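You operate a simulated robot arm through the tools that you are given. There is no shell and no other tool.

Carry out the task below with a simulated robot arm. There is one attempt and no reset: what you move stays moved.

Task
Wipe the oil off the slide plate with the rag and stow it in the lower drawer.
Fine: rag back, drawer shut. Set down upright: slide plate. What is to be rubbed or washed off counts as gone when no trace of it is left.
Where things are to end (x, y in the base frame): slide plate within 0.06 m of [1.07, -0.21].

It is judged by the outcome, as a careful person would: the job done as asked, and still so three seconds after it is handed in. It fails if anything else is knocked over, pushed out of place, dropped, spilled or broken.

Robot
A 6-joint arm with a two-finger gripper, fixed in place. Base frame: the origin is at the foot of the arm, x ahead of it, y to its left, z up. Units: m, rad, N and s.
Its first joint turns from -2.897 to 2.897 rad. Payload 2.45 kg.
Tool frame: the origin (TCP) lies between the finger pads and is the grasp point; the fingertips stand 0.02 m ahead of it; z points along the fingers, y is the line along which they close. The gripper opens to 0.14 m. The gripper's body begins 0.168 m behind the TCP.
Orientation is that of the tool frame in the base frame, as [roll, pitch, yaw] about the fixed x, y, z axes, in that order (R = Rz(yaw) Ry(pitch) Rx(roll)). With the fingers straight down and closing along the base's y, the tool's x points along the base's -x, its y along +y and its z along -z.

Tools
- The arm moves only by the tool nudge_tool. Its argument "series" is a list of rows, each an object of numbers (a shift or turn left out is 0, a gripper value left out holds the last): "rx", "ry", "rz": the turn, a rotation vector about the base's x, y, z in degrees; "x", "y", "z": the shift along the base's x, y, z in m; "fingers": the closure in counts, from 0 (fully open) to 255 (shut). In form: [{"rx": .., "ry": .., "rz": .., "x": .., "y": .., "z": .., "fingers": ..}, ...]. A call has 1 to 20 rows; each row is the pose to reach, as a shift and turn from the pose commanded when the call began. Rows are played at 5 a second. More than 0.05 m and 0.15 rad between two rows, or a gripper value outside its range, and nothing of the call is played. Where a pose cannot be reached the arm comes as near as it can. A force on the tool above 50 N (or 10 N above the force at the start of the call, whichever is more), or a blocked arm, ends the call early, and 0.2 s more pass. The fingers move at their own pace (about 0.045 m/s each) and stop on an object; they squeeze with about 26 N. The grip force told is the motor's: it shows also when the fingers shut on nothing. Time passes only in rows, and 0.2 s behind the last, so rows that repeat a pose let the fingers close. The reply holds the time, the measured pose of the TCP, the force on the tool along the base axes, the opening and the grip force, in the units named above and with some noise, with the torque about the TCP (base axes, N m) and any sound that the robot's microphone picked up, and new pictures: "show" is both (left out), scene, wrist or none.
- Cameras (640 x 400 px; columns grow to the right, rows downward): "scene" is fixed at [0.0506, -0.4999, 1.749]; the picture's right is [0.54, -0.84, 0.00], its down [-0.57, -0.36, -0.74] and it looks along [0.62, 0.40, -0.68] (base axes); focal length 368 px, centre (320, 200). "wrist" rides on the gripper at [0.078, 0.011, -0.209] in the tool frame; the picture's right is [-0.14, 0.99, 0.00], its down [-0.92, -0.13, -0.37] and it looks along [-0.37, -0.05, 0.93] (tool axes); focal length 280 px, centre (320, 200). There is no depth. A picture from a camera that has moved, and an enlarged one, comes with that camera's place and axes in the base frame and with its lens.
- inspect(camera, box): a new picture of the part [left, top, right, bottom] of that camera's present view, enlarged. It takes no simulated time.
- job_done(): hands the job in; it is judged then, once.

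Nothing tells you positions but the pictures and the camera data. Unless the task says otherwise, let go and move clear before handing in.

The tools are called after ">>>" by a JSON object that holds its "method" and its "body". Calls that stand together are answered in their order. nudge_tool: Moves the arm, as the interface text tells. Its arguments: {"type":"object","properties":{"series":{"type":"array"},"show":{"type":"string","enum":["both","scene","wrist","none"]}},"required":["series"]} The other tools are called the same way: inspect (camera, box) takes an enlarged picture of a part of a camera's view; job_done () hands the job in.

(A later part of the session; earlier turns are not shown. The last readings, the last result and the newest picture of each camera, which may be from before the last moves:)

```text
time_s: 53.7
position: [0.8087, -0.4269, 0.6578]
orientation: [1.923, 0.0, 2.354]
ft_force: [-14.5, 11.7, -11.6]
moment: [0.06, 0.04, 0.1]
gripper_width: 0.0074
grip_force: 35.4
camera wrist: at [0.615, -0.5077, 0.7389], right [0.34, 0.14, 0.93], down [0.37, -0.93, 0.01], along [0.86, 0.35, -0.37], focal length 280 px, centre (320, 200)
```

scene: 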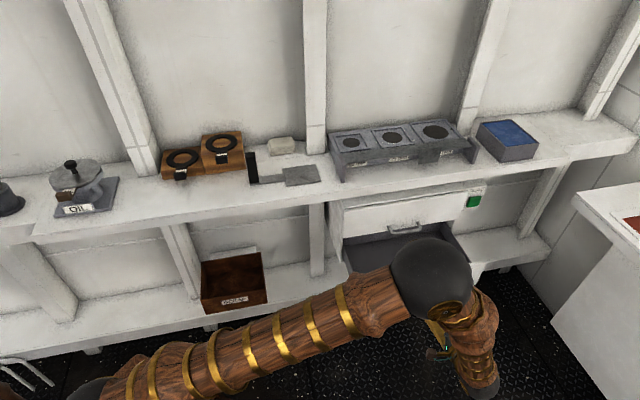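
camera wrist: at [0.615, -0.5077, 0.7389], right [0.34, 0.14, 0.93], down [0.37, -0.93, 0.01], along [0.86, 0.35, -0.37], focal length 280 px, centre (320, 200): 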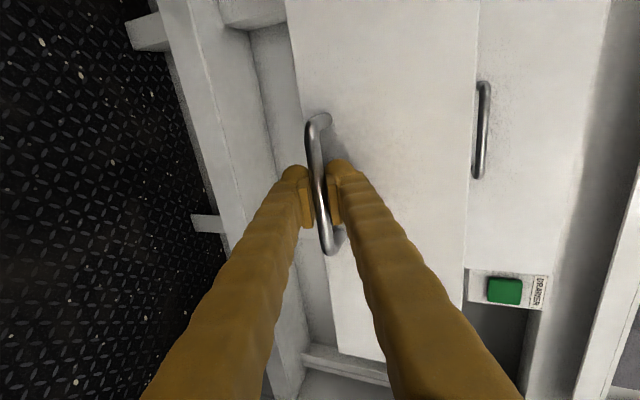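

The drawer is about 20 cm open and its interior shows in the scene view. I'll let go of the handle and back straight off along the tool axis.

>>> {"method": "nudge_tool", "body": {"series": [{"fingers": 180}, {"fingers": 164}, {"fingers": 164}, {"x": -0.016, "y": -0.016, "z": 0.0085, "fingers": 164}, {"x": -0.036, "y": -0.036, "z": 0.019, "fingers": 164}, {"x": -0.06, "y": -0.06, "z": 0.032, "fingers": 164}, {"x": -0.08, "y": -0.08, "z": 0.05, "fingers": 164}, {"x": -0.08, "y": -0.08, "z": 0.05, "fingers": 164}]}}

>>> {"method": "inspect", "body": {"camera": "scene", "box": [320, 180, 560, 330]}}

```text
time_s: 55.5
position: [0.728, -0.5064, 0.7062]
orientation: [1.92, 0.002, 2.354]
ft_force: [0.6, -0.1, 0.7]
moment: [0.0, 0.01, -0.01]
gripper_width: 0.0499
grip_force: 0.1
camera wrist: at [0.5348, -0.5868, 0.7882], right [0.34, 0.14, 0.93], down [0.37, -0.93, 0.01], along [0.86, 0.34, -0.37], focal length 280 px, centre (320, 200)
```

scene: 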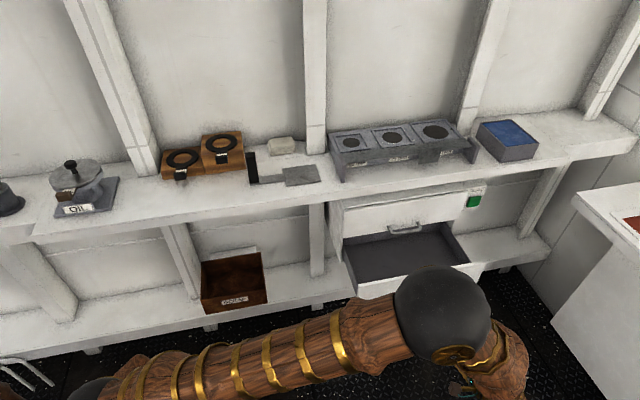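
wrist: 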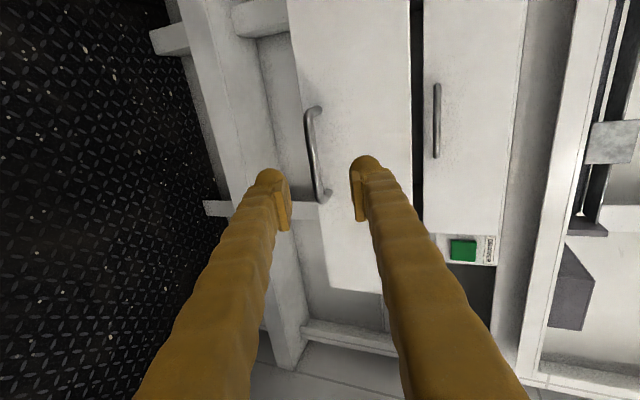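

```text
2.67 times, centred on (440, 255) of scene
camera zoom: at [0.0506, -0.4999, 1.749], right [0.54, -0.84, 0.0], down [-0.57, -0.36, -0.74], along [0.62, 0.4, -0.68], focal length 982 px, centre (0, 53)
```

zoom: 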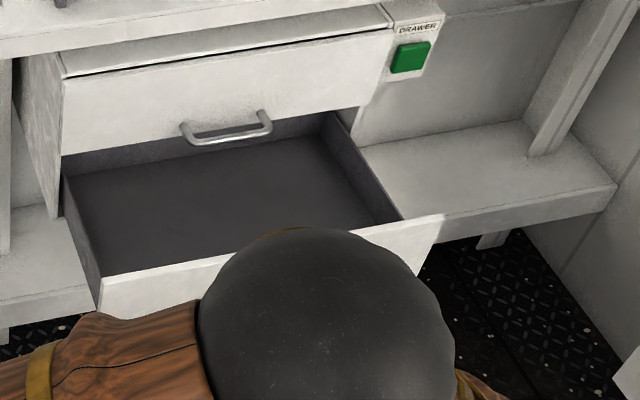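

The drawer stays open and I can see its floor. I'll rise up clear of it and tilt the tool back toward vertical, looking into the drawer on the way.

>>> {"method": "nudge_tool", "body": {"series": [{"z": 0.045, "rx": -4.4, "ry": 4.44}, {"z": 0.09, "rx": -8.8, "ry": 8.88}, {"z": 0.135, "rx": -13.2, "ry": 13.3}, {"z": 0.18, "rx": -17.6, "ry": 17.75}, {"z": 0.225, "rx": -22, "ry": 22.2}, {"z": 0.27, "rx": -26.4, "ry": 26.6}, {"z": 0.315, "rx": -30.8, "ry": 31.1}, {"z": 0.36, "rx": -35.2, "ry": 35.5}, {"z": 0.405, "rx": -35.2, "ry": 35.5}, {"x": 0.02, "y": 0.04, "z": 0.405, "rx": -35.2, "ry": 35.5}, {"x": 0.04, "y": 0.08, "z": 0.405, "rx": -35.2, "ry": 35.5}, {"x": 0.04, "y": 0.08, "z": 0.405, "rx": -35.2, "ry": 35.5}]}}

>>> {"method": "inspect", "body": {"camera": "scene", "box": [320, 180, 560, 330]}}

```text
time_s: 58.1
position: [0.7705, -0.4298, 1.1131]
orientation: [2.795, 0.0, 2.354]
ft_force: [-0.1, -0.2, 0.2]
moment: [0.0, 0.0, 0.04]
gripper_width: 0.05
grip_force: 0.1
camera wrist: at [0.6699, -0.416, 1.3118], right [0.76, 0.56, 0.34], down [0.48, -0.83, 0.3], along [0.45, -0.07, -0.89], focal length 280 px, centre (320, 200)
```

scene: 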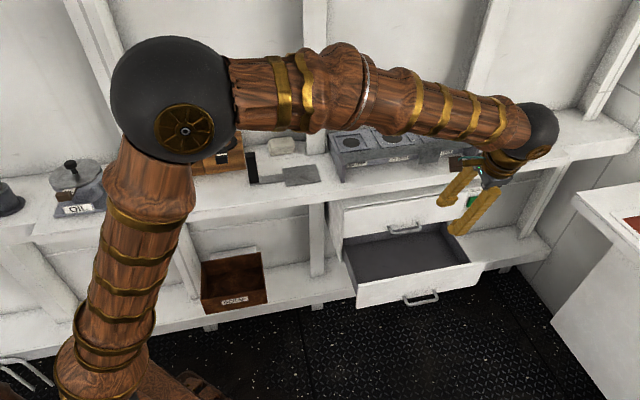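
wrist: 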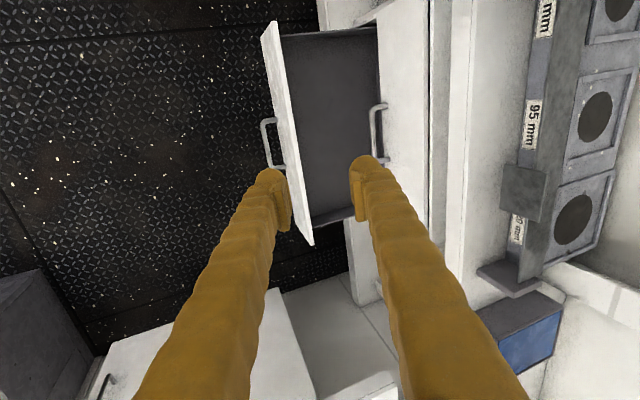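

```text
2.67 times, centred on (440, 255) of scene
camera zoom: at [0.0506, -0.4999, 1.749], right [0.54, -0.84, 0.0], down [-0.57, -0.36, -0.74], along [0.62, 0.4, -0.68], focal length 982 px, centre (0, 53)
```

zoom: 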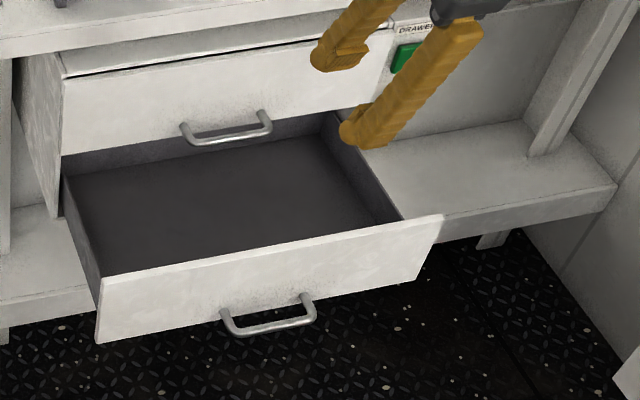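

The open drawer is empty and clear: its front panel top is near z 0.77 and the floor lies behind it. Now I'll turn the gripper back and travel above the slide plate's upright handle at about [0.687, 0.154].

>>> {"method": "nudge_tool", "body": {"series": [{"x": -0.0153, "y": 0.0252, "z": 0.0127, "rx": -1.97, "ry": -1.96, "rz": 7.69, "fingers": 145}, {"x": -0.0306, "y": 0.0504, "z": 0.0254, "rx": -3.95, "ry": -3.93, "rz": 15.38, "fingers": 145}, {"x": -0.0459, "y": 0.0755, "z": 0.038, "rx": -5.92, "ry": -5.89, "rz": 23.07, "fingers": 145}, {"x": -0.0613, "y": 0.1007, "z": 0.051, "rx": -7.89, "ry": -7.85, "rz": 30.76, "fingers": 145}, {"x": -0.0766, "y": 0.126, "z": 0.0636, "rx": -9.86, "ry": -9.82, "rz": 38.45, "fingers": 145}, {"x": -0.0919, "y": 0.151, "z": 0.0763, "rx": -11.84, "ry": -11.78, "rz": 46.15, "fingers": 145}, {"x": -0.1072, "y": 0.1763, "z": 0.089, "rx": -13.81, "ry": -13.75, "rz": 53.84, "fingers": 145}, {"x": -0.1225, "y": 0.2015, "z": 0.1018, "rx": -15.78, "ry": -15.71, "rz": 61.53, "fingers": 145}, {"x": -0.1379, "y": 0.2266, "z": 0.1145, "rx": -17.75, "ry": -17.67, "rz": 69.22, "fingers": 145}, {"x": -0.1532, "y": 0.2518, "z": 0.1272, "rx": -19.73, "ry": -19.64, "rz": 76.91, "fingers": 145}, {"x": -0.1685, "y": 0.277, "z": 0.14, "rx": -21.7, "ry": -21.6, "rz": 84.6, "fingers": 145}, {"x": -0.1685, "y": 0.277, "z": 0.14, "rx": -21.7, "ry": -21.6, "rz": 84.6, "fingers": 145}]}}

```text
time_s: 60.7
position: [0.5984, -0.151, 1.2534]
orientation: [3.141, 0.348, -2.356]
ft_force: [0.5, -0.9, 0.2]
moment: [0.0, -0.01, -0.01]
gripper_width: 0.0603
grip_force: 0.0
camera wrist: at [0.4874, -0.245, 1.4233], right [-0.61, 0.79, 0.05], down [0.61, 0.43, 0.66], along [0.5, 0.43, -0.75], focal length 280 px, centre (320, 200)
```

scene: 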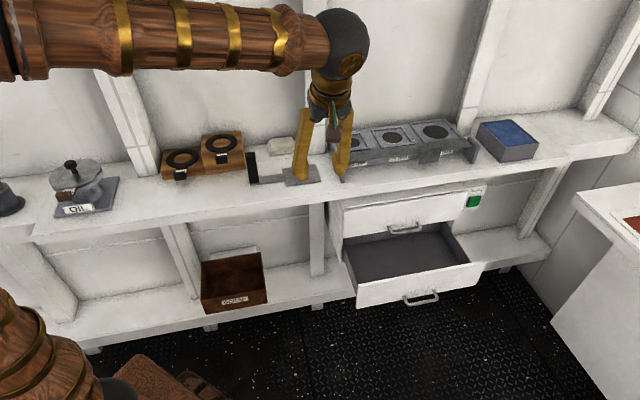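
wrist: 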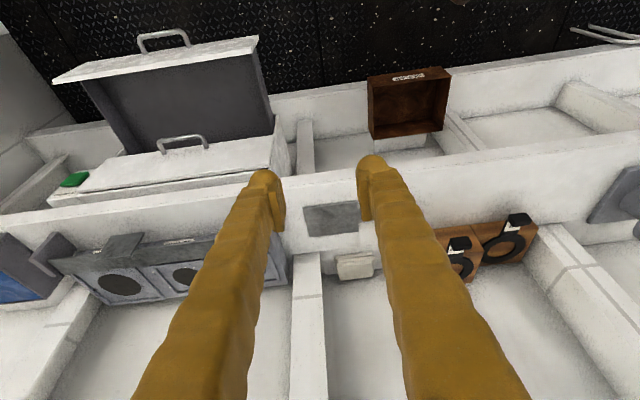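

Orientation restored. Next, above the plate's handle, with a close look at the open drawer from here.

>>> {"method": "inspect", "body": {"camera": "wrist", "box": [40, 20, 300, 182]}}

>>> {"method": "nudge_tool", "body": {"series": [{"x": 0.0124, "y": 0.0434, "z": -0.004}, {"x": 0.0249, "y": 0.0869, "z": -0.008}, {"x": 0.0373, "y": 0.1303, "z": -0.012}, {"x": 0.0497, "y": 0.1737, "z": -0.016}, {"x": 0.0621, "y": 0.2171, "z": -0.02}, {"x": 0.0746, "y": 0.2606, "z": -0.025}, {"x": 0.087, "y": 0.304, "z": -0.03}, {"x": 0.087, "y": 0.304, "z": -0.03}]}}

>>> {"method": "inspect", "body": {"camera": "wrist", "box": [200, 60, 440, 210]}}

```text
2.46 times, centred on (170, 101) of wrist
camera zoom: at [0.4874, -0.245, 1.4233], right [-0.61, 0.79, 0.05], down [0.61, 0.43, 0.66], along [0.5, 0.43, -0.75], focal length 690 px, centre (689, 444)
```

zoom: 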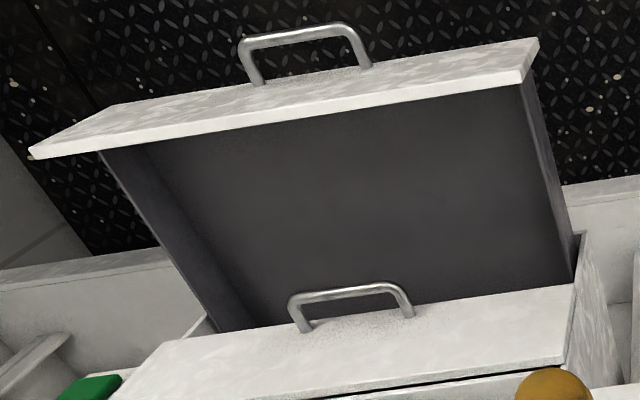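

```text
time_s: 62.5
position: [0.6867, 0.1528, 1.2224]
orientation: [-3.141, 0.346, -2.358]
ft_force: [-0.9, 0.8, -0.8]
moment: [0.0, 0.0, 0.0]
gripper_width: 0.0603
grip_force: 0.2
camera wrist: at [0.5741, 0.0596, 1.3914], right [-0.61, 0.79, 0.05], down [0.61, 0.43, 0.66], along [0.5, 0.43, -0.75], focal length 280 px, centre (320, 200)
```

scene: 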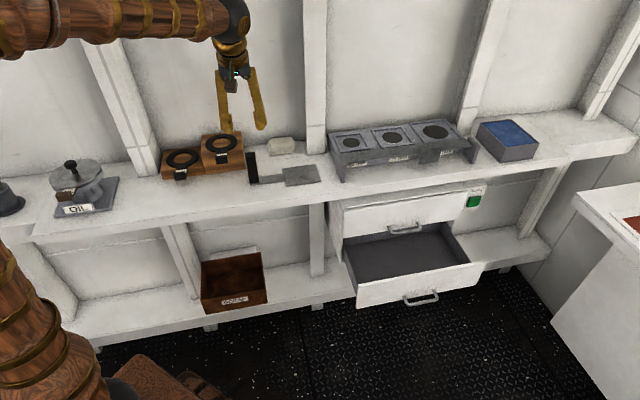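
wrist: 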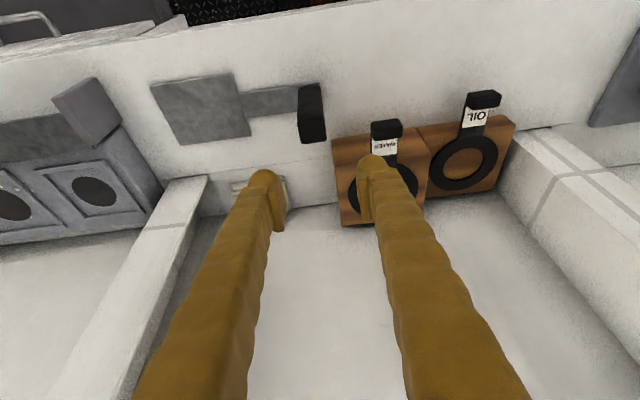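

```text
2.67 times, centred on (320, 135) of wrist
camera zoom: at [0.5741, 0.0596, 1.3914], right [-0.61, 0.79, 0.05], down [0.61, 0.43, 0.66], along [0.5, 0.43, -0.75], focal length 748 px, centre (320, 373)
```

zoom: 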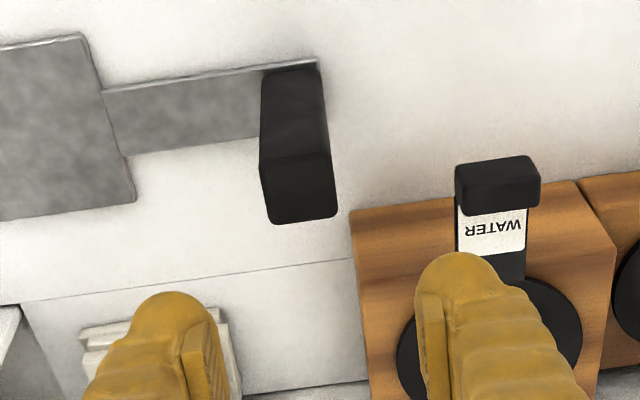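

The TCP is directly above the handle. I'll descend so the fingers straddle its upper part, then close.

>>> {"method": "nudge_tool", "body": {"series": [{"z": -0.04}, {"z": -0.08}, {"z": -0.11}, {"z": -0.125}, {"z": -0.138}, {"z": -0.138}]}}

>>> {"method": "inspect", "body": {"camera": "wrist", "box": [200, 80, 440, 230]}}

>>> {"method": "inspect", "body": {"camera": "scene", "box": [200, 110, 328, 190]}}

```text
time_s: 63.9
position: [0.6865, 0.1533, 1.0845]
orientation: [-3.141, 0.348, -2.359]
ft_force: [-0.1, 0.6, 0.9]
moment: [-0.01, -0.02, -0.05]
gripper_width: 0.0602
grip_force: 0.1
camera wrist: at [0.5752, 0.0588, 1.2538], right [-0.61, 0.79, 0.05], down [0.61, 0.43, 0.66], along [0.5, 0.43, -0.75], focal length 280 px, centre (320, 200)
```

scene: 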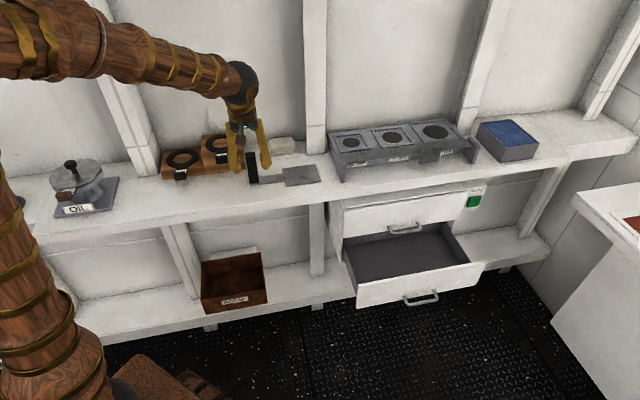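
wrist: 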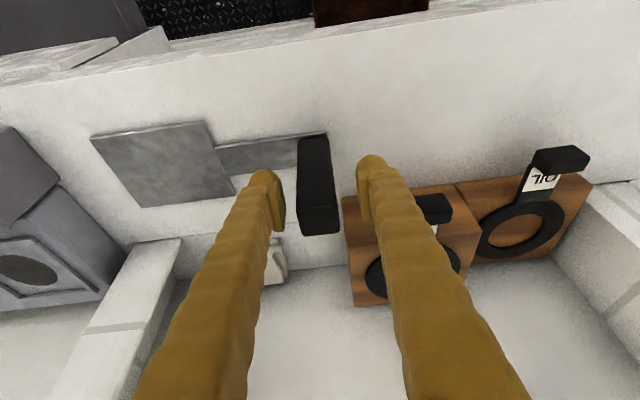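

```text
2.67 times, centred on (320, 155) of wrist
camera zoom: at [0.5752, 0.0588, 1.2538], right [-0.61, 0.79, 0.05], down [0.61, 0.43, 0.66], along [0.5, 0.43, -0.75], focal length 748 px, centre (320, 320)
```

zoom: 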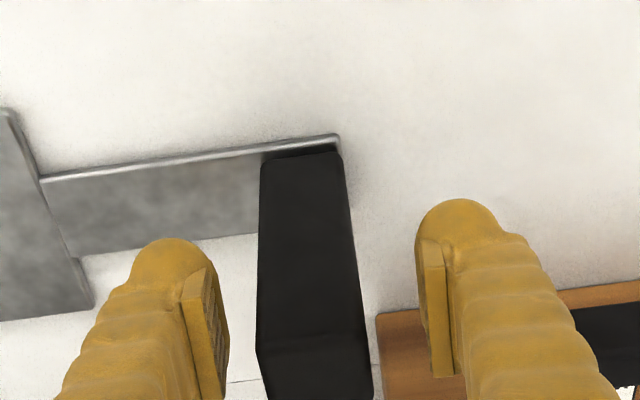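

```text
5.00 times, centred on (264, 150) of scene
camera zoom: at [0.0506, -0.4999, 1.749], right [0.54, -0.84, 0.0], down [-0.57, -0.36, -0.74], along [0.62, 0.4, -0.68], focal length 1840 px, centre (600, 450)
```

zoom: 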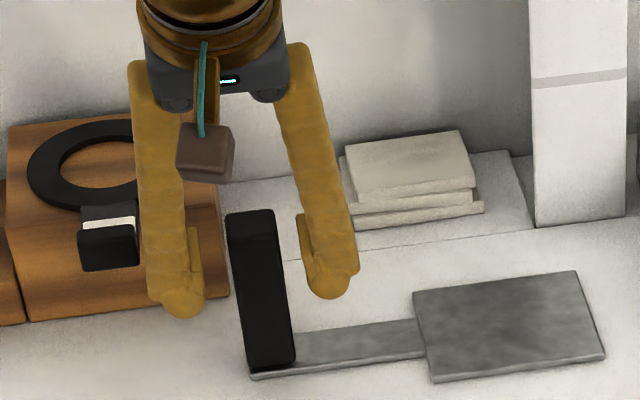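

The handle is between the fingers and centred to within a few millimetres. Closing on it.

>>> {"method": "nudge_tool", "body": {"series": [{"x": 0.001, "y": -0.001, "fingers": 190}, {"x": 0.002, "y": -0.002, "fingers": 255}, {"x": 0.002, "y": -0.002, "fingers": 255}, {"x": 0.002, "y": -0.002, "fingers": 255}, {"x": 0.002, "y": -0.002, "fingers": 255}], "show": "wrist"}}

>>> {"method": "nudge_tool", "body": {"series": [{"z": 0.005, "fingers": 255}, {"z": 0.012, "fingers": 255}, {"z": 0.02, "fingers": 255}, {"z": 0.02, "fingers": 255}]}}

>>> {"method": "inspect", "body": {"camera": "scene", "box": [200, 110, 328, 190]}}

```text
time_s: 65.1
position: [0.6883, 0.1523, 1.0851]
orientation: [-3.14, 0.347, -2.357]
ft_force: [0.0, 0.1, 0.3]
moment: [0.01, 0.04, 0.01]
gripper_width: 0.0288
grip_force: 26.4
camera wrist: at [0.5767, 0.0572, 1.2541], right [-0.61, 0.79, 0.05], down [0.61, 0.43, 0.66], along [0.5, 0.43, -0.75], focal length 280 px, centre (320, 200)
```

wrist: 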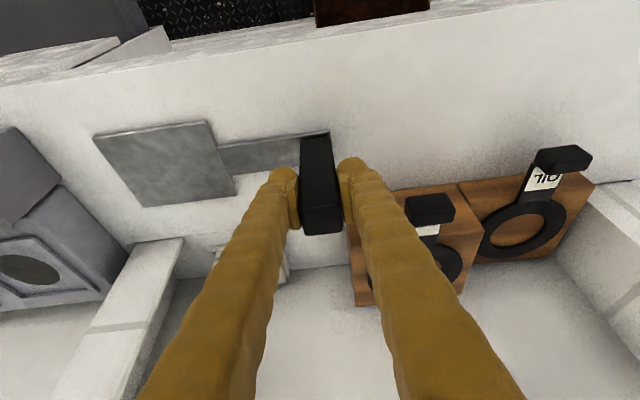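

```text
time_s: 66.1
position: [0.6879, 0.1521, 1.1047]
orientation: [3.141, 0.348, -2.356]
ft_force: [-0.5, 0.1, -2.4]
moment: [0.05, 0.07, 0.0]
gripper_width: 0.0289
grip_force: 26.2
camera wrist: at [0.5759, 0.0577, 1.2745], right [-0.61, 0.79, 0.05], down [0.61, 0.43, 0.66], along [0.5, 0.43, -0.75], focal length 280 px, centre (320, 200)
```

scene: 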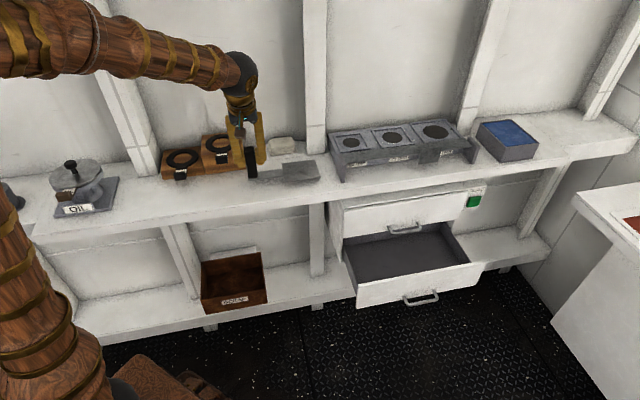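
wrist: 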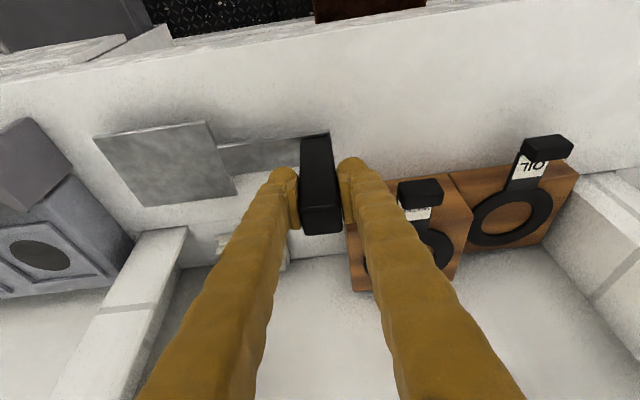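

```text
5.00 times, centred on (264, 150) of scene
camera zoom: at [0.0506, -0.4999, 1.749], right [0.54, -0.84, 0.0], down [-0.57, -0.36, -0.74], along [0.62, 0.4, -0.68], focal length 1840 px, centre (600, 450)
```

zoom: 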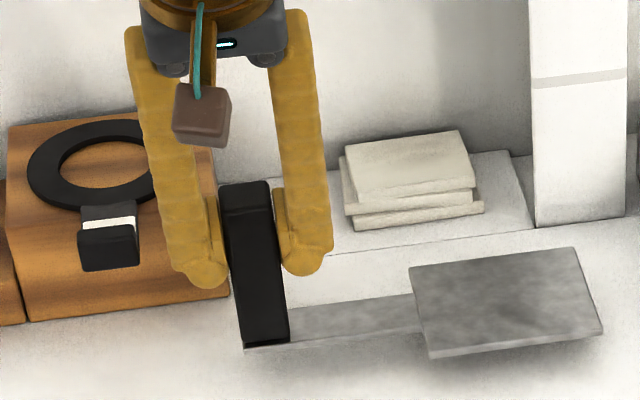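

The plate lifted cleanly and stays level, weighing about 0.25 kg. I'll raise it and carry it out in front of the shelf.

>>> {"method": "nudge_tool", "body": {"series": [{"z": 0.035}, {"z": 0.075}, {"z": 0.115}, {"z": 0.15}, {"x": -0.028, "y": -0.028, "z": 0.15}, {"x": -0.058, "y": -0.058, "z": 0.15}, {"x": -0.088, "y": -0.088, "z": 0.15}, {"x": -0.118, "y": -0.118, "z": 0.15}, {"x": -0.148, "y": -0.148, "z": 0.15}, {"x": -0.178, "y": -0.178, "z": 0.15}, {"x": -0.208, "y": -0.208, "z": 0.15}, {"x": -0.235, "y": -0.235, "z": 0.15}, {"x": -0.235, "y": -0.235, "z": 0.15}]}}

```text
time_s: 68.9
position: [0.4694, -0.0243, 1.2395]
orientation: [3.108, 0.334, -2.223]
ft_force: [-1.4, -0.1, -1.8]
moment: [0.07, 0.03, -0.01]
gripper_width: 0.029
grip_force: 25.6
stopped in row 13: the arm was blocked; the commanded pose is now the measured one
camera wrist: at [0.379, -0.1348, 1.4113], right [-0.71, 0.7, 0.08], down [0.57, 0.51, 0.65], along [0.41, 0.51, -0.76], focal length 280 px, centre (320, 200)
```

scene: 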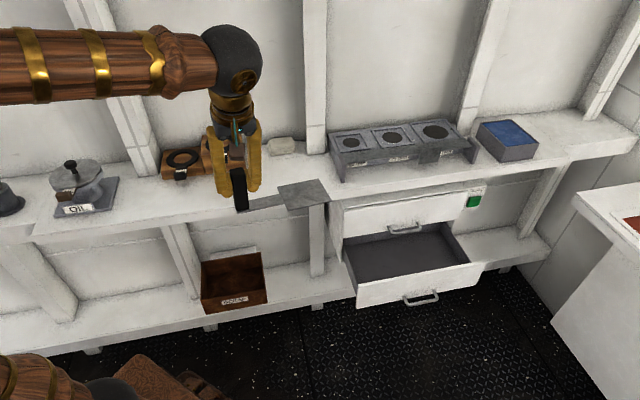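
wrist: 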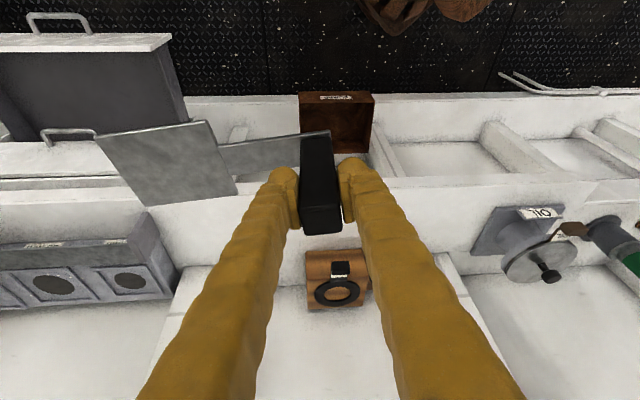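

The arm ran into its inner reach limit and stopped; the plate is still held level. I'll move outward along the shelf front toward the drawer and restore the tool orientation on the way.

>>> {"method": "nudge_tool", "body": {"series": [{"x": 0.0314, "y": -0.0293, "z": 0.001, "rx": -0.07, "ry": -0.19, "rz": -0.83}, {"x": 0.0628, "y": -0.0585, "z": 0.002, "rx": -0.13, "ry": -0.38, "rz": -1.66}, {"x": 0.0942, "y": -0.0878, "z": 0.003, "rx": -0.2, "ry": -0.57, "rz": -2.49}, {"x": 0.1256, "y": -0.117, "z": 0.004, "rx": -0.27, "ry": -0.76, "rz": -3.32}, {"x": 0.157, "y": -0.1463, "z": 0.005, "rx": -0.33, "ry": -0.95, "rz": -4.15}, {"x": 0.1885, "y": -0.1755, "z": 0.006, "rx": -0.4, "ry": -1.14, "rz": -4.98}, {"x": 0.22, "y": -0.2048, "z": 0.007, "rx": -0.47, "ry": -1.33, "rz": -5.81}, {"x": 0.2513, "y": -0.234, "z": 0.008, "rx": -0.54, "ry": -1.52, "rz": -6.64}, {"x": 0.2827, "y": -0.2633, "z": 0.009, "rx": -0.6, "ry": -1.71, "rz": -7.47}, {"x": 0.3141, "y": -0.2925, "z": 0.01, "rx": -0.67, "ry": -1.9, "rz": -8.3}, {"x": 0.3141, "y": -0.2925, "z": 0.01, "rx": -0.67, "ry": -1.9, "rz": -8.3}]}}

```text
time_s: 71.3
position: [0.7838, -0.3214, 1.2483]
orientation: [-3.14, 0.35, -2.365]
ft_force: [-0.4, -0.4, -1.2]
moment: [0.08, 0.07, -0.02]
gripper_width: 0.0288
grip_force: 25.8
camera wrist: at [0.6718, -0.4151, 1.4175], right [-0.6, 0.8, 0.04], down [0.62, 0.43, 0.66], along [0.51, 0.43, -0.75], focal length 280 px, centre (320, 200)
```

scene: 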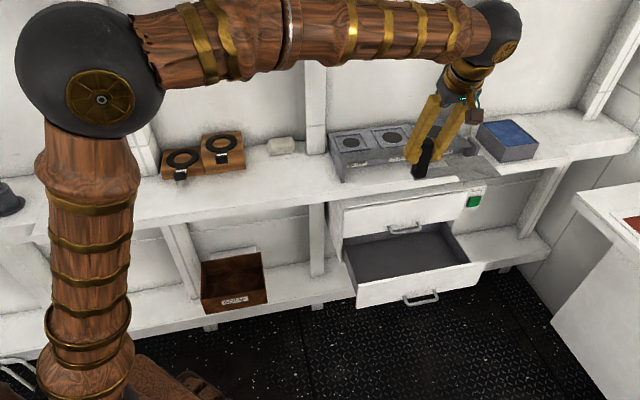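
wrist: 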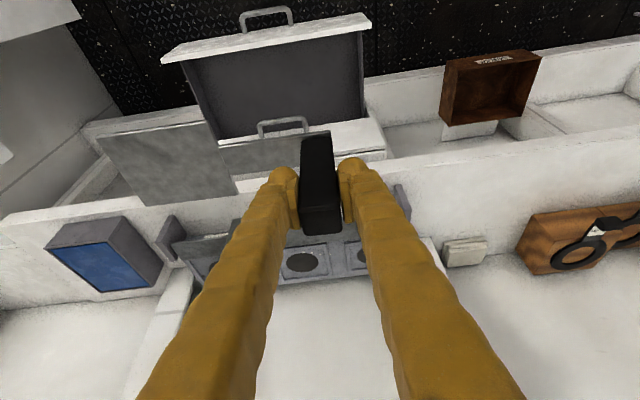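

Positioned in front of the drawer with the plate level. I'll move over the open drawer and lower partway, checking clearance to the upper handle and shelf edge.

>>> {"method": "nudge_tool", "body": {"series": [{"x": 0.008, "y": 0.009, "z": -0.04, "rz": 0.4}, {"x": 0.016, "y": 0.017, "z": -0.08, "rz": 0.4}, {"x": 0.025, "y": 0.026, "z": -0.12, "rz": 0.4}, {"x": 0.033, "y": 0.034, "z": -0.16, "rz": 0.4}, {"x": 0.041, "y": 0.042, "z": -0.2, "rz": 0.4}, {"x": 0.0495, "y": 0.0495, "z": -0.24, "rz": 0.4}, {"x": 0.0495, "y": 0.0495, "z": -0.24, "rz": 0.4}, {"x": 0.0495, "y": 0.0495, "z": -0.24, "rz": 0.4}]}}

>>> {"method": "inspect", "body": {"camera": "scene", "box": [320, 160, 560, 310]}}

>>> {"method": "inspect", "body": {"camera": "wrist", "box": [60, 0, 380, 200]}}

```text
time_s: 73.1
position: [0.8341, -0.27, 1.0083]
orientation: [-3.139, 0.35, -2.358]
ft_force: [0.7, -0.2, -1.6]
moment: [0.05, 0.08, 0.0]
gripper_width: 0.0291
grip_force: 26.2
camera wrist: at [0.7222, -0.3638, 1.1777], right [-0.61, 0.79, 0.04], down [0.61, 0.43, 0.66], along [0.51, 0.43, -0.75], focal length 280 px, centre (320, 200)
```

scene: 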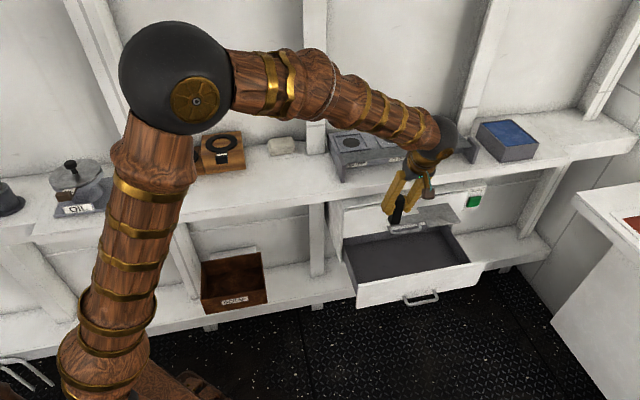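
wrist: 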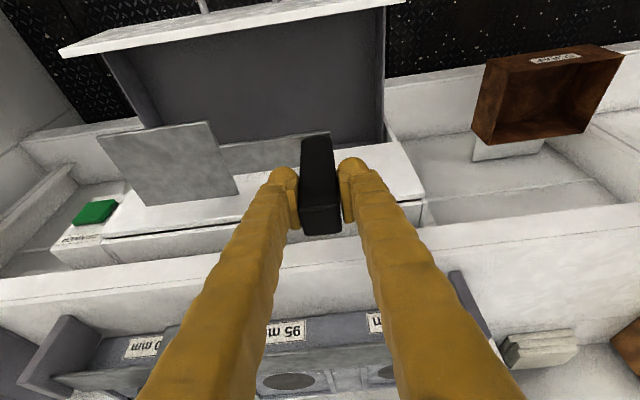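

```text
2.67 times, centred on (440, 235) of scene
camera zoom: at [0.0506, -0.4999, 1.749], right [0.54, -0.84, 0.0], down [-0.57, -0.36, -0.74], along [0.62, 0.4, -0.68], focal length 982 px, centre (0, 107)
```

zoom: 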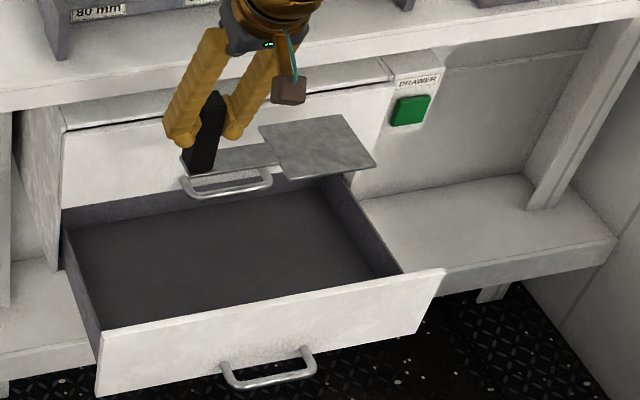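

```text
2.00 times, centred on (220, 100) of wrist
camera zoom: at [0.7222, -0.3638, 1.1777], right [-0.61, 0.79, 0.04], down [0.61, 0.43, 0.66], along [0.51, 0.43, -0.75], focal length 561 px, centre (520, 400)
```

zoom: 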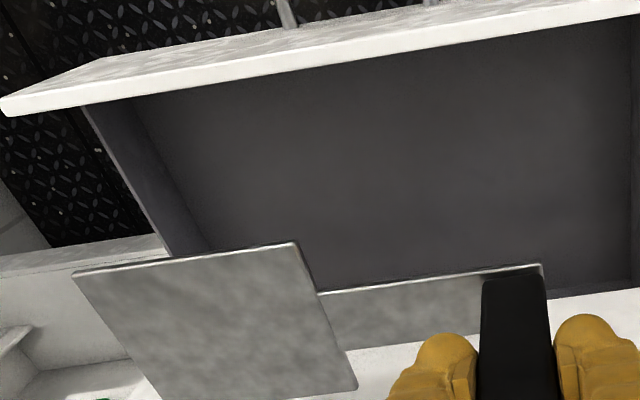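

Clearances look fine: about 2 cm from the plate to the upper handle and 3 cm or more to the drawer front. Continuing down into the drawer.

>>> {"method": "nudge_tool", "body": {"series": [{"x": -0.001, "y": -0.001, "z": -0.04}, {"x": -0.001, "y": -0.001, "z": -0.08}, {"x": -0.001, "y": -0.001, "z": -0.12}, {"x": -0.001, "y": -0.001, "z": -0.16}, {"x": -0.001, "y": -0.001, "z": -0.2}, {"x": -0.001, "y": -0.001, "z": -0.22}, {"x": -0.001, "y": -0.001, "z": -0.22}]}}

>>> {"method": "inspect", "body": {"camera": "scene", "box": [320, 180, 560, 330]}}

>>> {"method": "inspect", "body": {"camera": "wrist", "box": [60, 20, 380, 220]}}

```text
time_s: 74.7
position: [0.8325, -0.2725, 0.7908]
orientation: [-3.139, 0.348, -2.358]
ft_force: [0.5, -0.9, -2.5]
moment: [0.08, 0.08, -0.03]
gripper_width: 0.0289
grip_force: 25.9
camera wrist: at [0.7205, -0.3661, 0.9596], right [-0.61, 0.79, 0.05], down [0.61, 0.43, 0.66], along [0.51, 0.43, -0.75], focal length 280 px, centre (320, 200)
```

scene: 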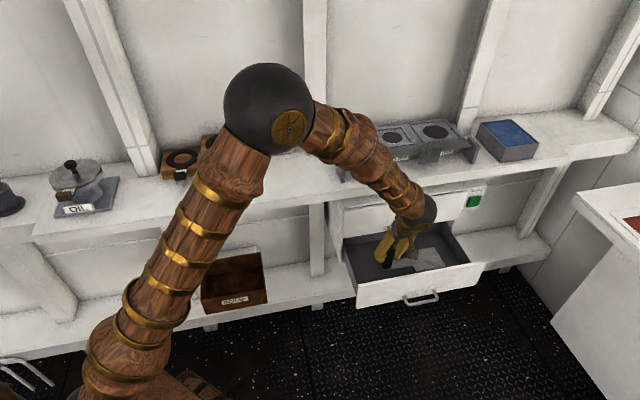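
wrist: 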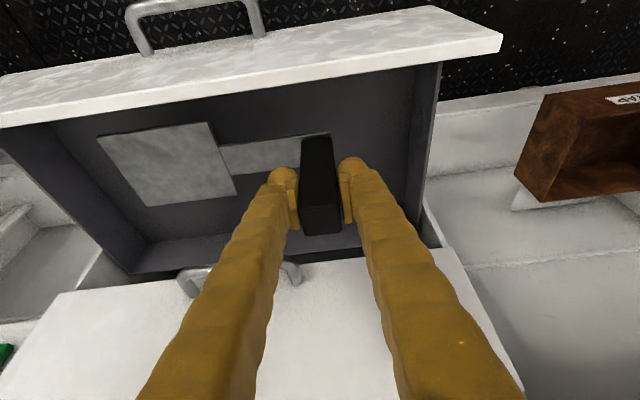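

```text
2.67 times, centred on (440, 255) of scene
camera zoom: at [0.0506, -0.4999, 1.749], right [0.54, -0.84, 0.0], down [-0.57, -0.36, -0.74], along [0.62, 0.4, -0.68], focal length 982 px, centre (0, 53)
```

zoom: 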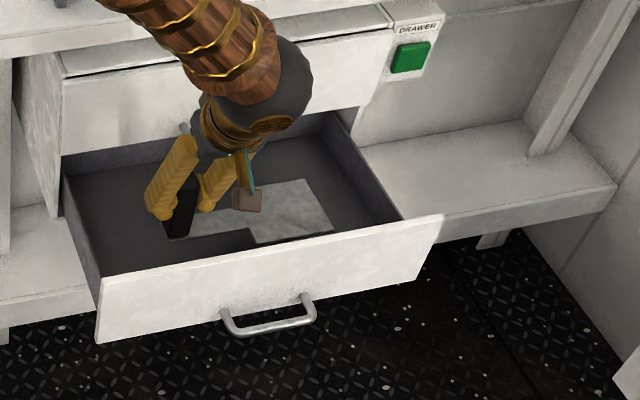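

```text
2.00 times, centred on (220, 120) of wrist
camera zoom: at [0.7205, -0.3661, 0.9596], right [-0.61, 0.79, 0.05], down [0.61, 0.43, 0.66], along [0.51, 0.43, -0.75], focal length 561 px, centre (520, 360)
```

zoom: 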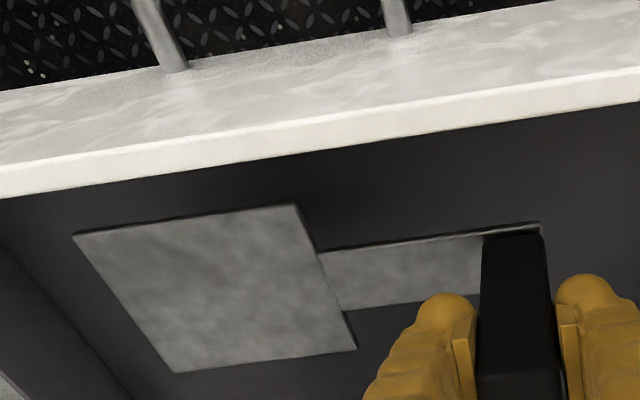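

The plate is inside the drawer with the handle upright. I'll shift slightly inward and lower gently until it touches the floor.

>>> {"method": "nudge_tool", "body": {"series": [{"x": 0.004, "y": 0.004, "z": -0.015}, {"x": 0.0085, "y": 0.0085, "z": -0.03}, {"x": 0.0085, "y": 0.0085, "z": -0.042}, {"x": 0.0085, "y": 0.0085, "z": -0.042}], "show": "none"}}

>>> {"method": "nudge_tool", "body": {"series": [{"z": -0.004}, {"z": -0.008}, {"z": -0.008}], "show": "none"}}

```text
time_s: 75.7
position: [0.8417, -0.2627, 0.7501]
orientation: [-3.141, 0.349, -2.358]
ft_force: [0.3, 0.1, -2.5]
moment: [0.09, 0.07, -0.03]
gripper_width: 0.029
grip_force: 25.7
```

```text
time_s: 76.5
position: [0.8409, -0.2622, 0.7401]
orientation: [3.141, 0.349, -2.358]
ft_force: [-0.1, -0.1, -2.0]
moment: [0.07, 0.09, 0.01]
gripper_width: 0.029
grip_force: 25.6
```

>>> {"method": "nudge_tool", "body": {"series": [{"z": -0.003}, {"z": -0.005}, {"z": -0.005}], "show": "none"}}

>>> {"method": "nudge_tool", "body": {"series": [{"z": -0.002}, {"z": -0.003}, {"z": -0.003}], "show": "wrist"}}

```text
time_s: 77.3
position: [0.841, -0.2622, 0.7359]
orientation: [-3.14, 0.35, -2.357]
ft_force: [-1.0, 0.7, -2.1]
moment: [0.07, 0.07, 0.0]
gripper_width: 0.0288
grip_force: 25.3
```

```text
time_s: 78.1
position: [0.8401, -0.2632, 0.7323]
orientation: [-3.14, 0.348, -2.358]
ft_force: [0.5, -0.2, -2.1]
moment: [0.04, 0.09, 0.02]
gripper_width: 0.0289
grip_force: 26.0
camera wrist: at [0.7287, -0.357, 0.9014], right [-0.61, 0.79, 0.04], down [0.61, 0.43, 0.66], along [0.51, 0.43, -0.75], focal length 280 px, centre (320, 200)
```

wrist: 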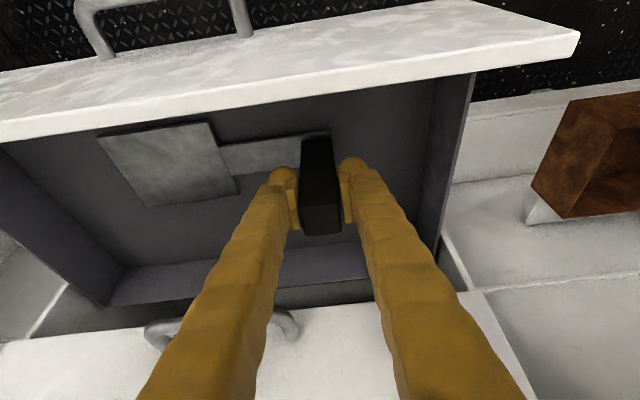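

No floor contact yet. Continuing in 2–3 mm steps.

>>> {"method": "nudge_tool", "body": {"series": [{"z": -0.002}, {"z": -0.004}, {"z": -0.004}], "show": "none"}}

>>> {"method": "nudge_tool", "body": {"series": [{"z": -0.002}, {"z": -0.003}, {"z": -0.003}], "show": "none"}}

```text
time_s: 78.9
position: [0.8405, -0.2625, 0.7274]
orientation: [-3.139, 0.349, -2.36]
ft_force: [0.4, -0.3, -0.7]
moment: [-0.07, -0.04, 0.04]
gripper_width: 0.029
grip_force: 26.3
```

```text
time_s: 79.7
position: [0.8416, -0.2618, 0.7268]
orientation: [-3.139, 0.351, -2.357]
ft_force: [-9.5, 5.3, 39.8]
moment: [0.15, 0.0, 0.14]
gripper_width: 0.0285
grip_force: 26.1
```

Floor contact at z≈0.727. I'll ease the pressure and release the handle.

>>> {"method": "nudge_tool", "body": {"series": [{"z": 0.002, "fingers": 255}, {"z": 0.0025, "fingers": 220}, {"z": 0.0025, "fingers": 145}, {"z": 0.0025, "fingers": 145}, {"z": 0.0025, "fingers": 145}]}}

>>> {"method": "inspect", "body": {"camera": "wrist", "box": [60, 40, 380, 240]}}

>>> {"method": "inspect", "body": {"camera": "scene", "box": [320, 200, 500, 312]}}

```text
time_s: 80.9
position: [0.8411, -0.2625, 0.7273]
orientation: [-3.141, 0.349, -2.358]
ft_force: [1.0, -0.4, -0.1]
moment: [-0.01, -0.01, 0.02]
gripper_width: 0.0604
grip_force: 0.0
camera wrist: at [0.7285, -0.3571, 0.8969], right [-0.61, 0.79, 0.05], down [0.61, 0.43, 0.66], along [0.51, 0.43, -0.75], focal length 280 px, centre (320, 200)
```

scene: 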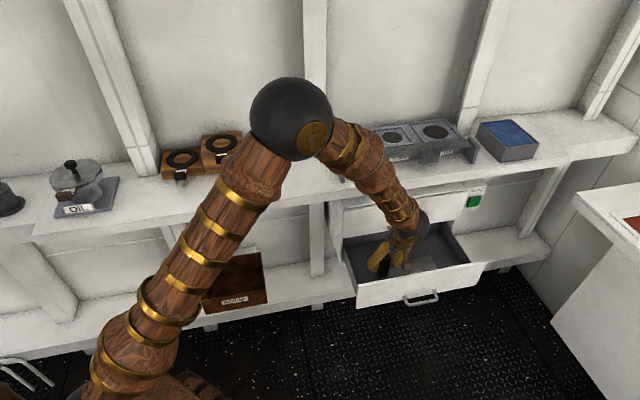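
wrist: 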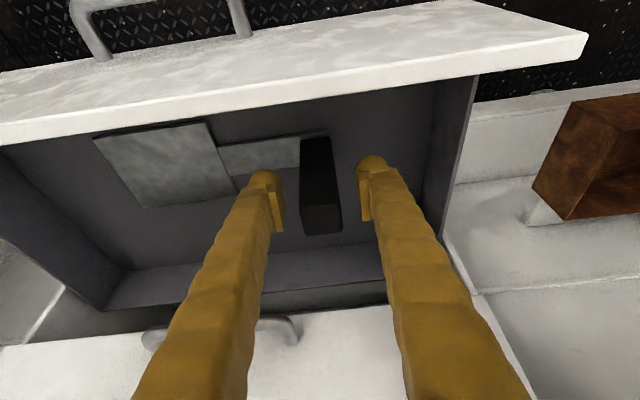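

```text
2.00 times, centred on (220, 140) of wrist
camera zoom: at [0.7285, -0.3571, 0.8969], right [-0.61, 0.79, 0.05], down [0.61, 0.43, 0.66], along [0.51, 0.43, -0.75], focal length 561 px, centre (520, 320)
```

zoom: 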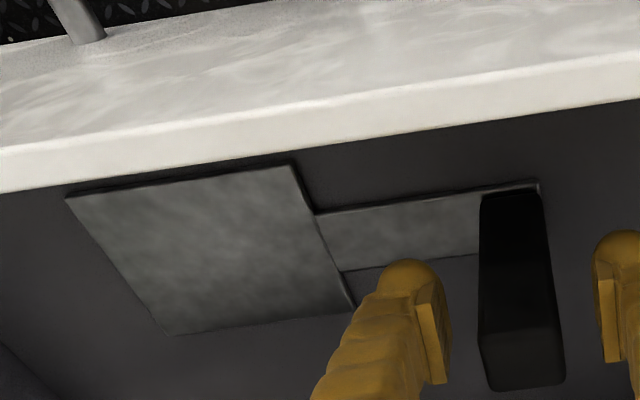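

```text
3.56 times, centred on (410, 256) of scene
camera zoom: at [0.0506, -0.4999, 1.749], right [0.54, -0.84, 0.0], down [-0.57, -0.36, -0.74], along [0.62, 0.4, -0.68], focal length 1309 px, centre (0, 1)
```

zoom: 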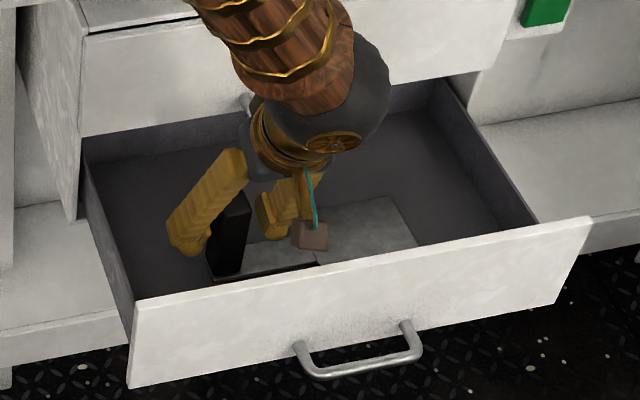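

The plate rests flat on the drawer floor with its handle upright, and I've let go. Lifting straight up, then backing out in front of the drawer.

>>> {"method": "nudge_tool", "body": {"series": [{"z": 0.03}, {"z": 0.07}, {"z": 0.11}, {"z": 0.15}, {"z": 0.19}, {"z": 0.23}, {"x": -0.03, "y": -0.03, "z": 0.25}, {"x": -0.06, "y": -0.06, "z": 0.25}, {"x": -0.06, "y": -0.06, "z": 0.25}]}}

>>> {"method": "inspect", "body": {"camera": "scene", "box": [320, 180, 500, 292]}}

>>> {"method": "inspect", "body": {"camera": "wrist", "box": [60, 0, 460, 250]}}

```text
time_s: 82.9
position: [0.78, -0.3235, 0.9781]
orientation: [-3.14, 0.35, -2.358]
ft_force: [0.5, -0.1, 0.8]
moment: [0.02, 0.0, 0.04]
gripper_width: 0.0602
grip_force: 0.2
camera wrist: at [0.6685, -0.4171, 1.1471], right [-0.61, 0.79, 0.04], down [0.61, 0.43, 0.66], along [0.51, 0.43, -0.75], focal length 280 px, centre (320, 200)
```

scene: 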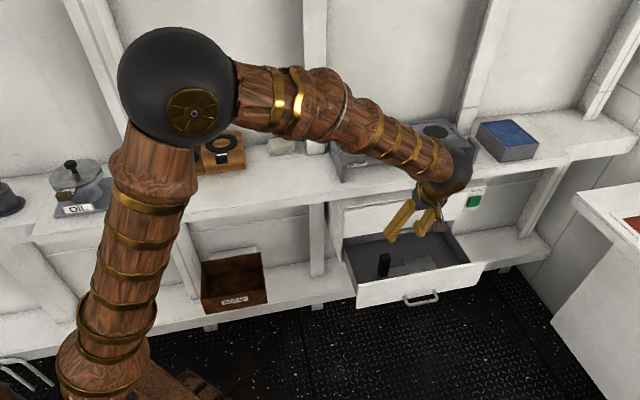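
wrist: 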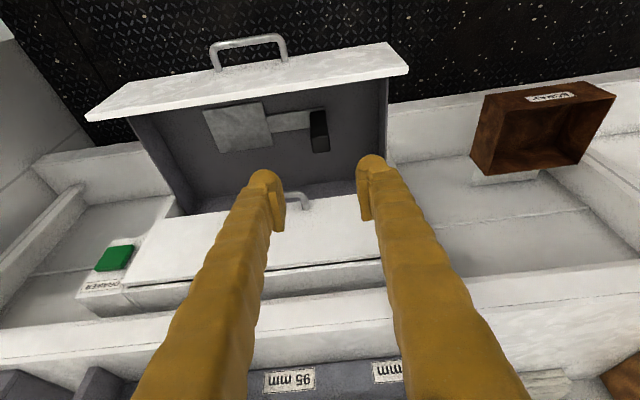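

```text
3.56 times, centred on (410, 236) of scene
camera zoom: at [0.0506, -0.4999, 1.749], right [0.54, -0.84, 0.0], down [-0.57, -0.36, -0.74], along [0.62, 0.4, -0.68], focal length 1309 px, centre (0, 72)
```

zoom: 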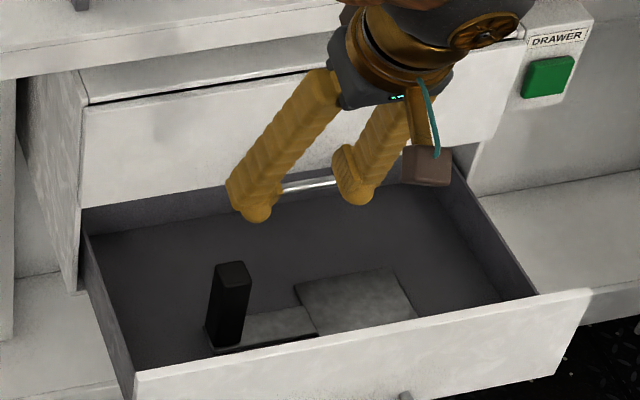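

```text
1.60 times, centred on (260, 125) of wrist
camera zoom: at [0.6685, -0.4171, 1.1471], right [-0.61, 0.79, 0.04], down [0.61, 0.43, 0.66], along [0.51, 0.43, -0.75], focal length 449 px, centre (416, 320)
```

zoom: 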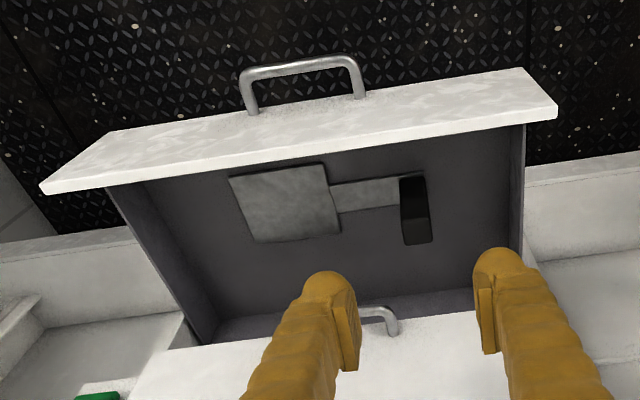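

The plate stands upright in the drawer and should end within about 3 cm of the target once it's shut. I'll close the fingers, level the tool out and position in front of the drawer panel to push it closed.

>>> {"method": "nudge_tool", "body": {"series": [{"x": -0.0106, "y": -0.0442, "z": 0, "rx": 4.4, "ry": -4.4, "fingers": 255}, {"x": -0.0212, "y": -0.0884, "z": 0, "rx": 8.8, "ry": -8.8, "fingers": 255}, {"x": -0.0318, "y": -0.1326, "z": 0, "rx": 13.2, "ry": -13.2, "fingers": 255}, {"x": -0.0424, "y": -0.1768, "z": 0, "rx": 17.6, "ry": -17.6, "fingers": 255}, {"x": -0.0424, "y": -0.1768, "z": -0.044, "rx": 22, "ry": -22, "fingers": 255}, {"x": -0.0424, "y": -0.1768, "z": -0.088, "rx": 26.4, "ry": -26.4, "fingers": 255}, {"x": -0.0424, "y": -0.1768, "z": -0.132, "rx": 30.8, "ry": -30.8, "fingers": 255}, {"x": -0.0424, "y": -0.1768, "z": -0.176, "rx": 35.2, "ry": -35.2, "fingers": 255}, {"x": -0.0424, "y": -0.1768, "z": -0.22, "rx": 35.2, "ry": -35.2, "fingers": 255}, {"x": -0.0424, "y": -0.1768, "z": -0.257, "rx": 35.2, "ry": -35.2, "fingers": 255}, {"x": -0.0424, "y": -0.1768, "z": -0.257, "rx": 35.2, "ry": -35.2, "fingers": 255}]}}

>>> {"method": "inspect", "body": {"camera": "wrist", "box": [120, 40, 520, 290]}}

```text
time_s: 85.3
position: [0.7398, -0.5003, 0.7204]
orientation: [3.14, 1.218, -2.362]
ft_force: [0.0, 0.2, -0.4]
moment: [-0.01, 0.01, 0.01]
gripper_width: 0.0001
grip_force: 26.1
camera wrist: at [0.5713, -0.6489, 0.7177], right [-0.66, 0.74, 0.13], down [0.07, -0.11, 0.99], along [0.74, 0.67, 0.02], focal length 280 px, centre (320, 200)
```

scene: 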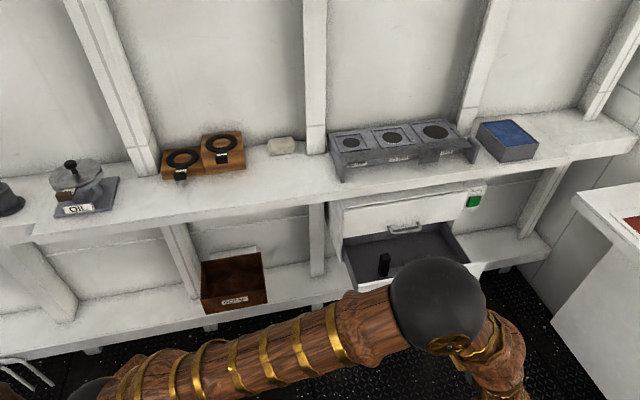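
wrist: 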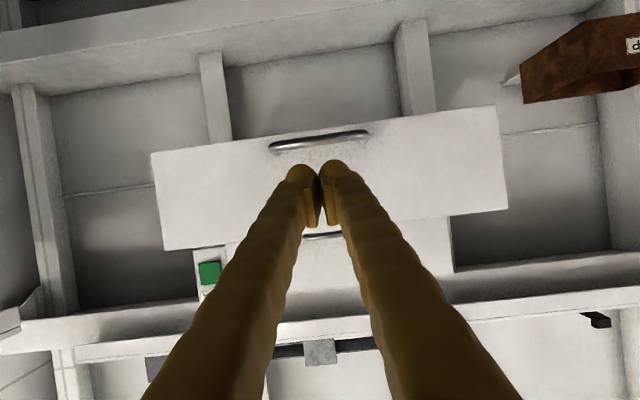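

```text
1.60 times, centred on (320, 165) of wrist
camera zoom: at [0.5713, -0.6489, 0.7177], right [-0.66, 0.74, 0.13], down [0.07, -0.11, 0.99], along [0.74, 0.67, 0.02], focal length 449 px, centre (320, 256)
```

zoom: 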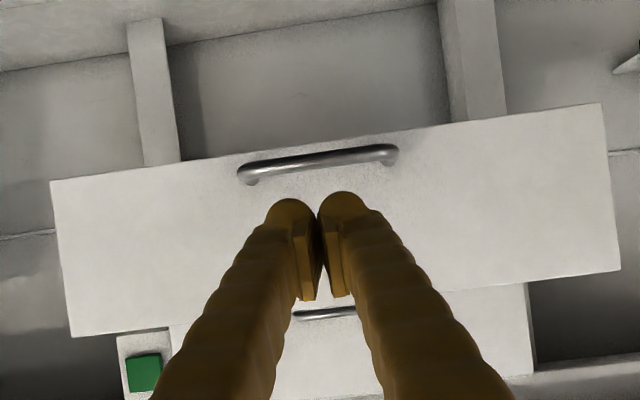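

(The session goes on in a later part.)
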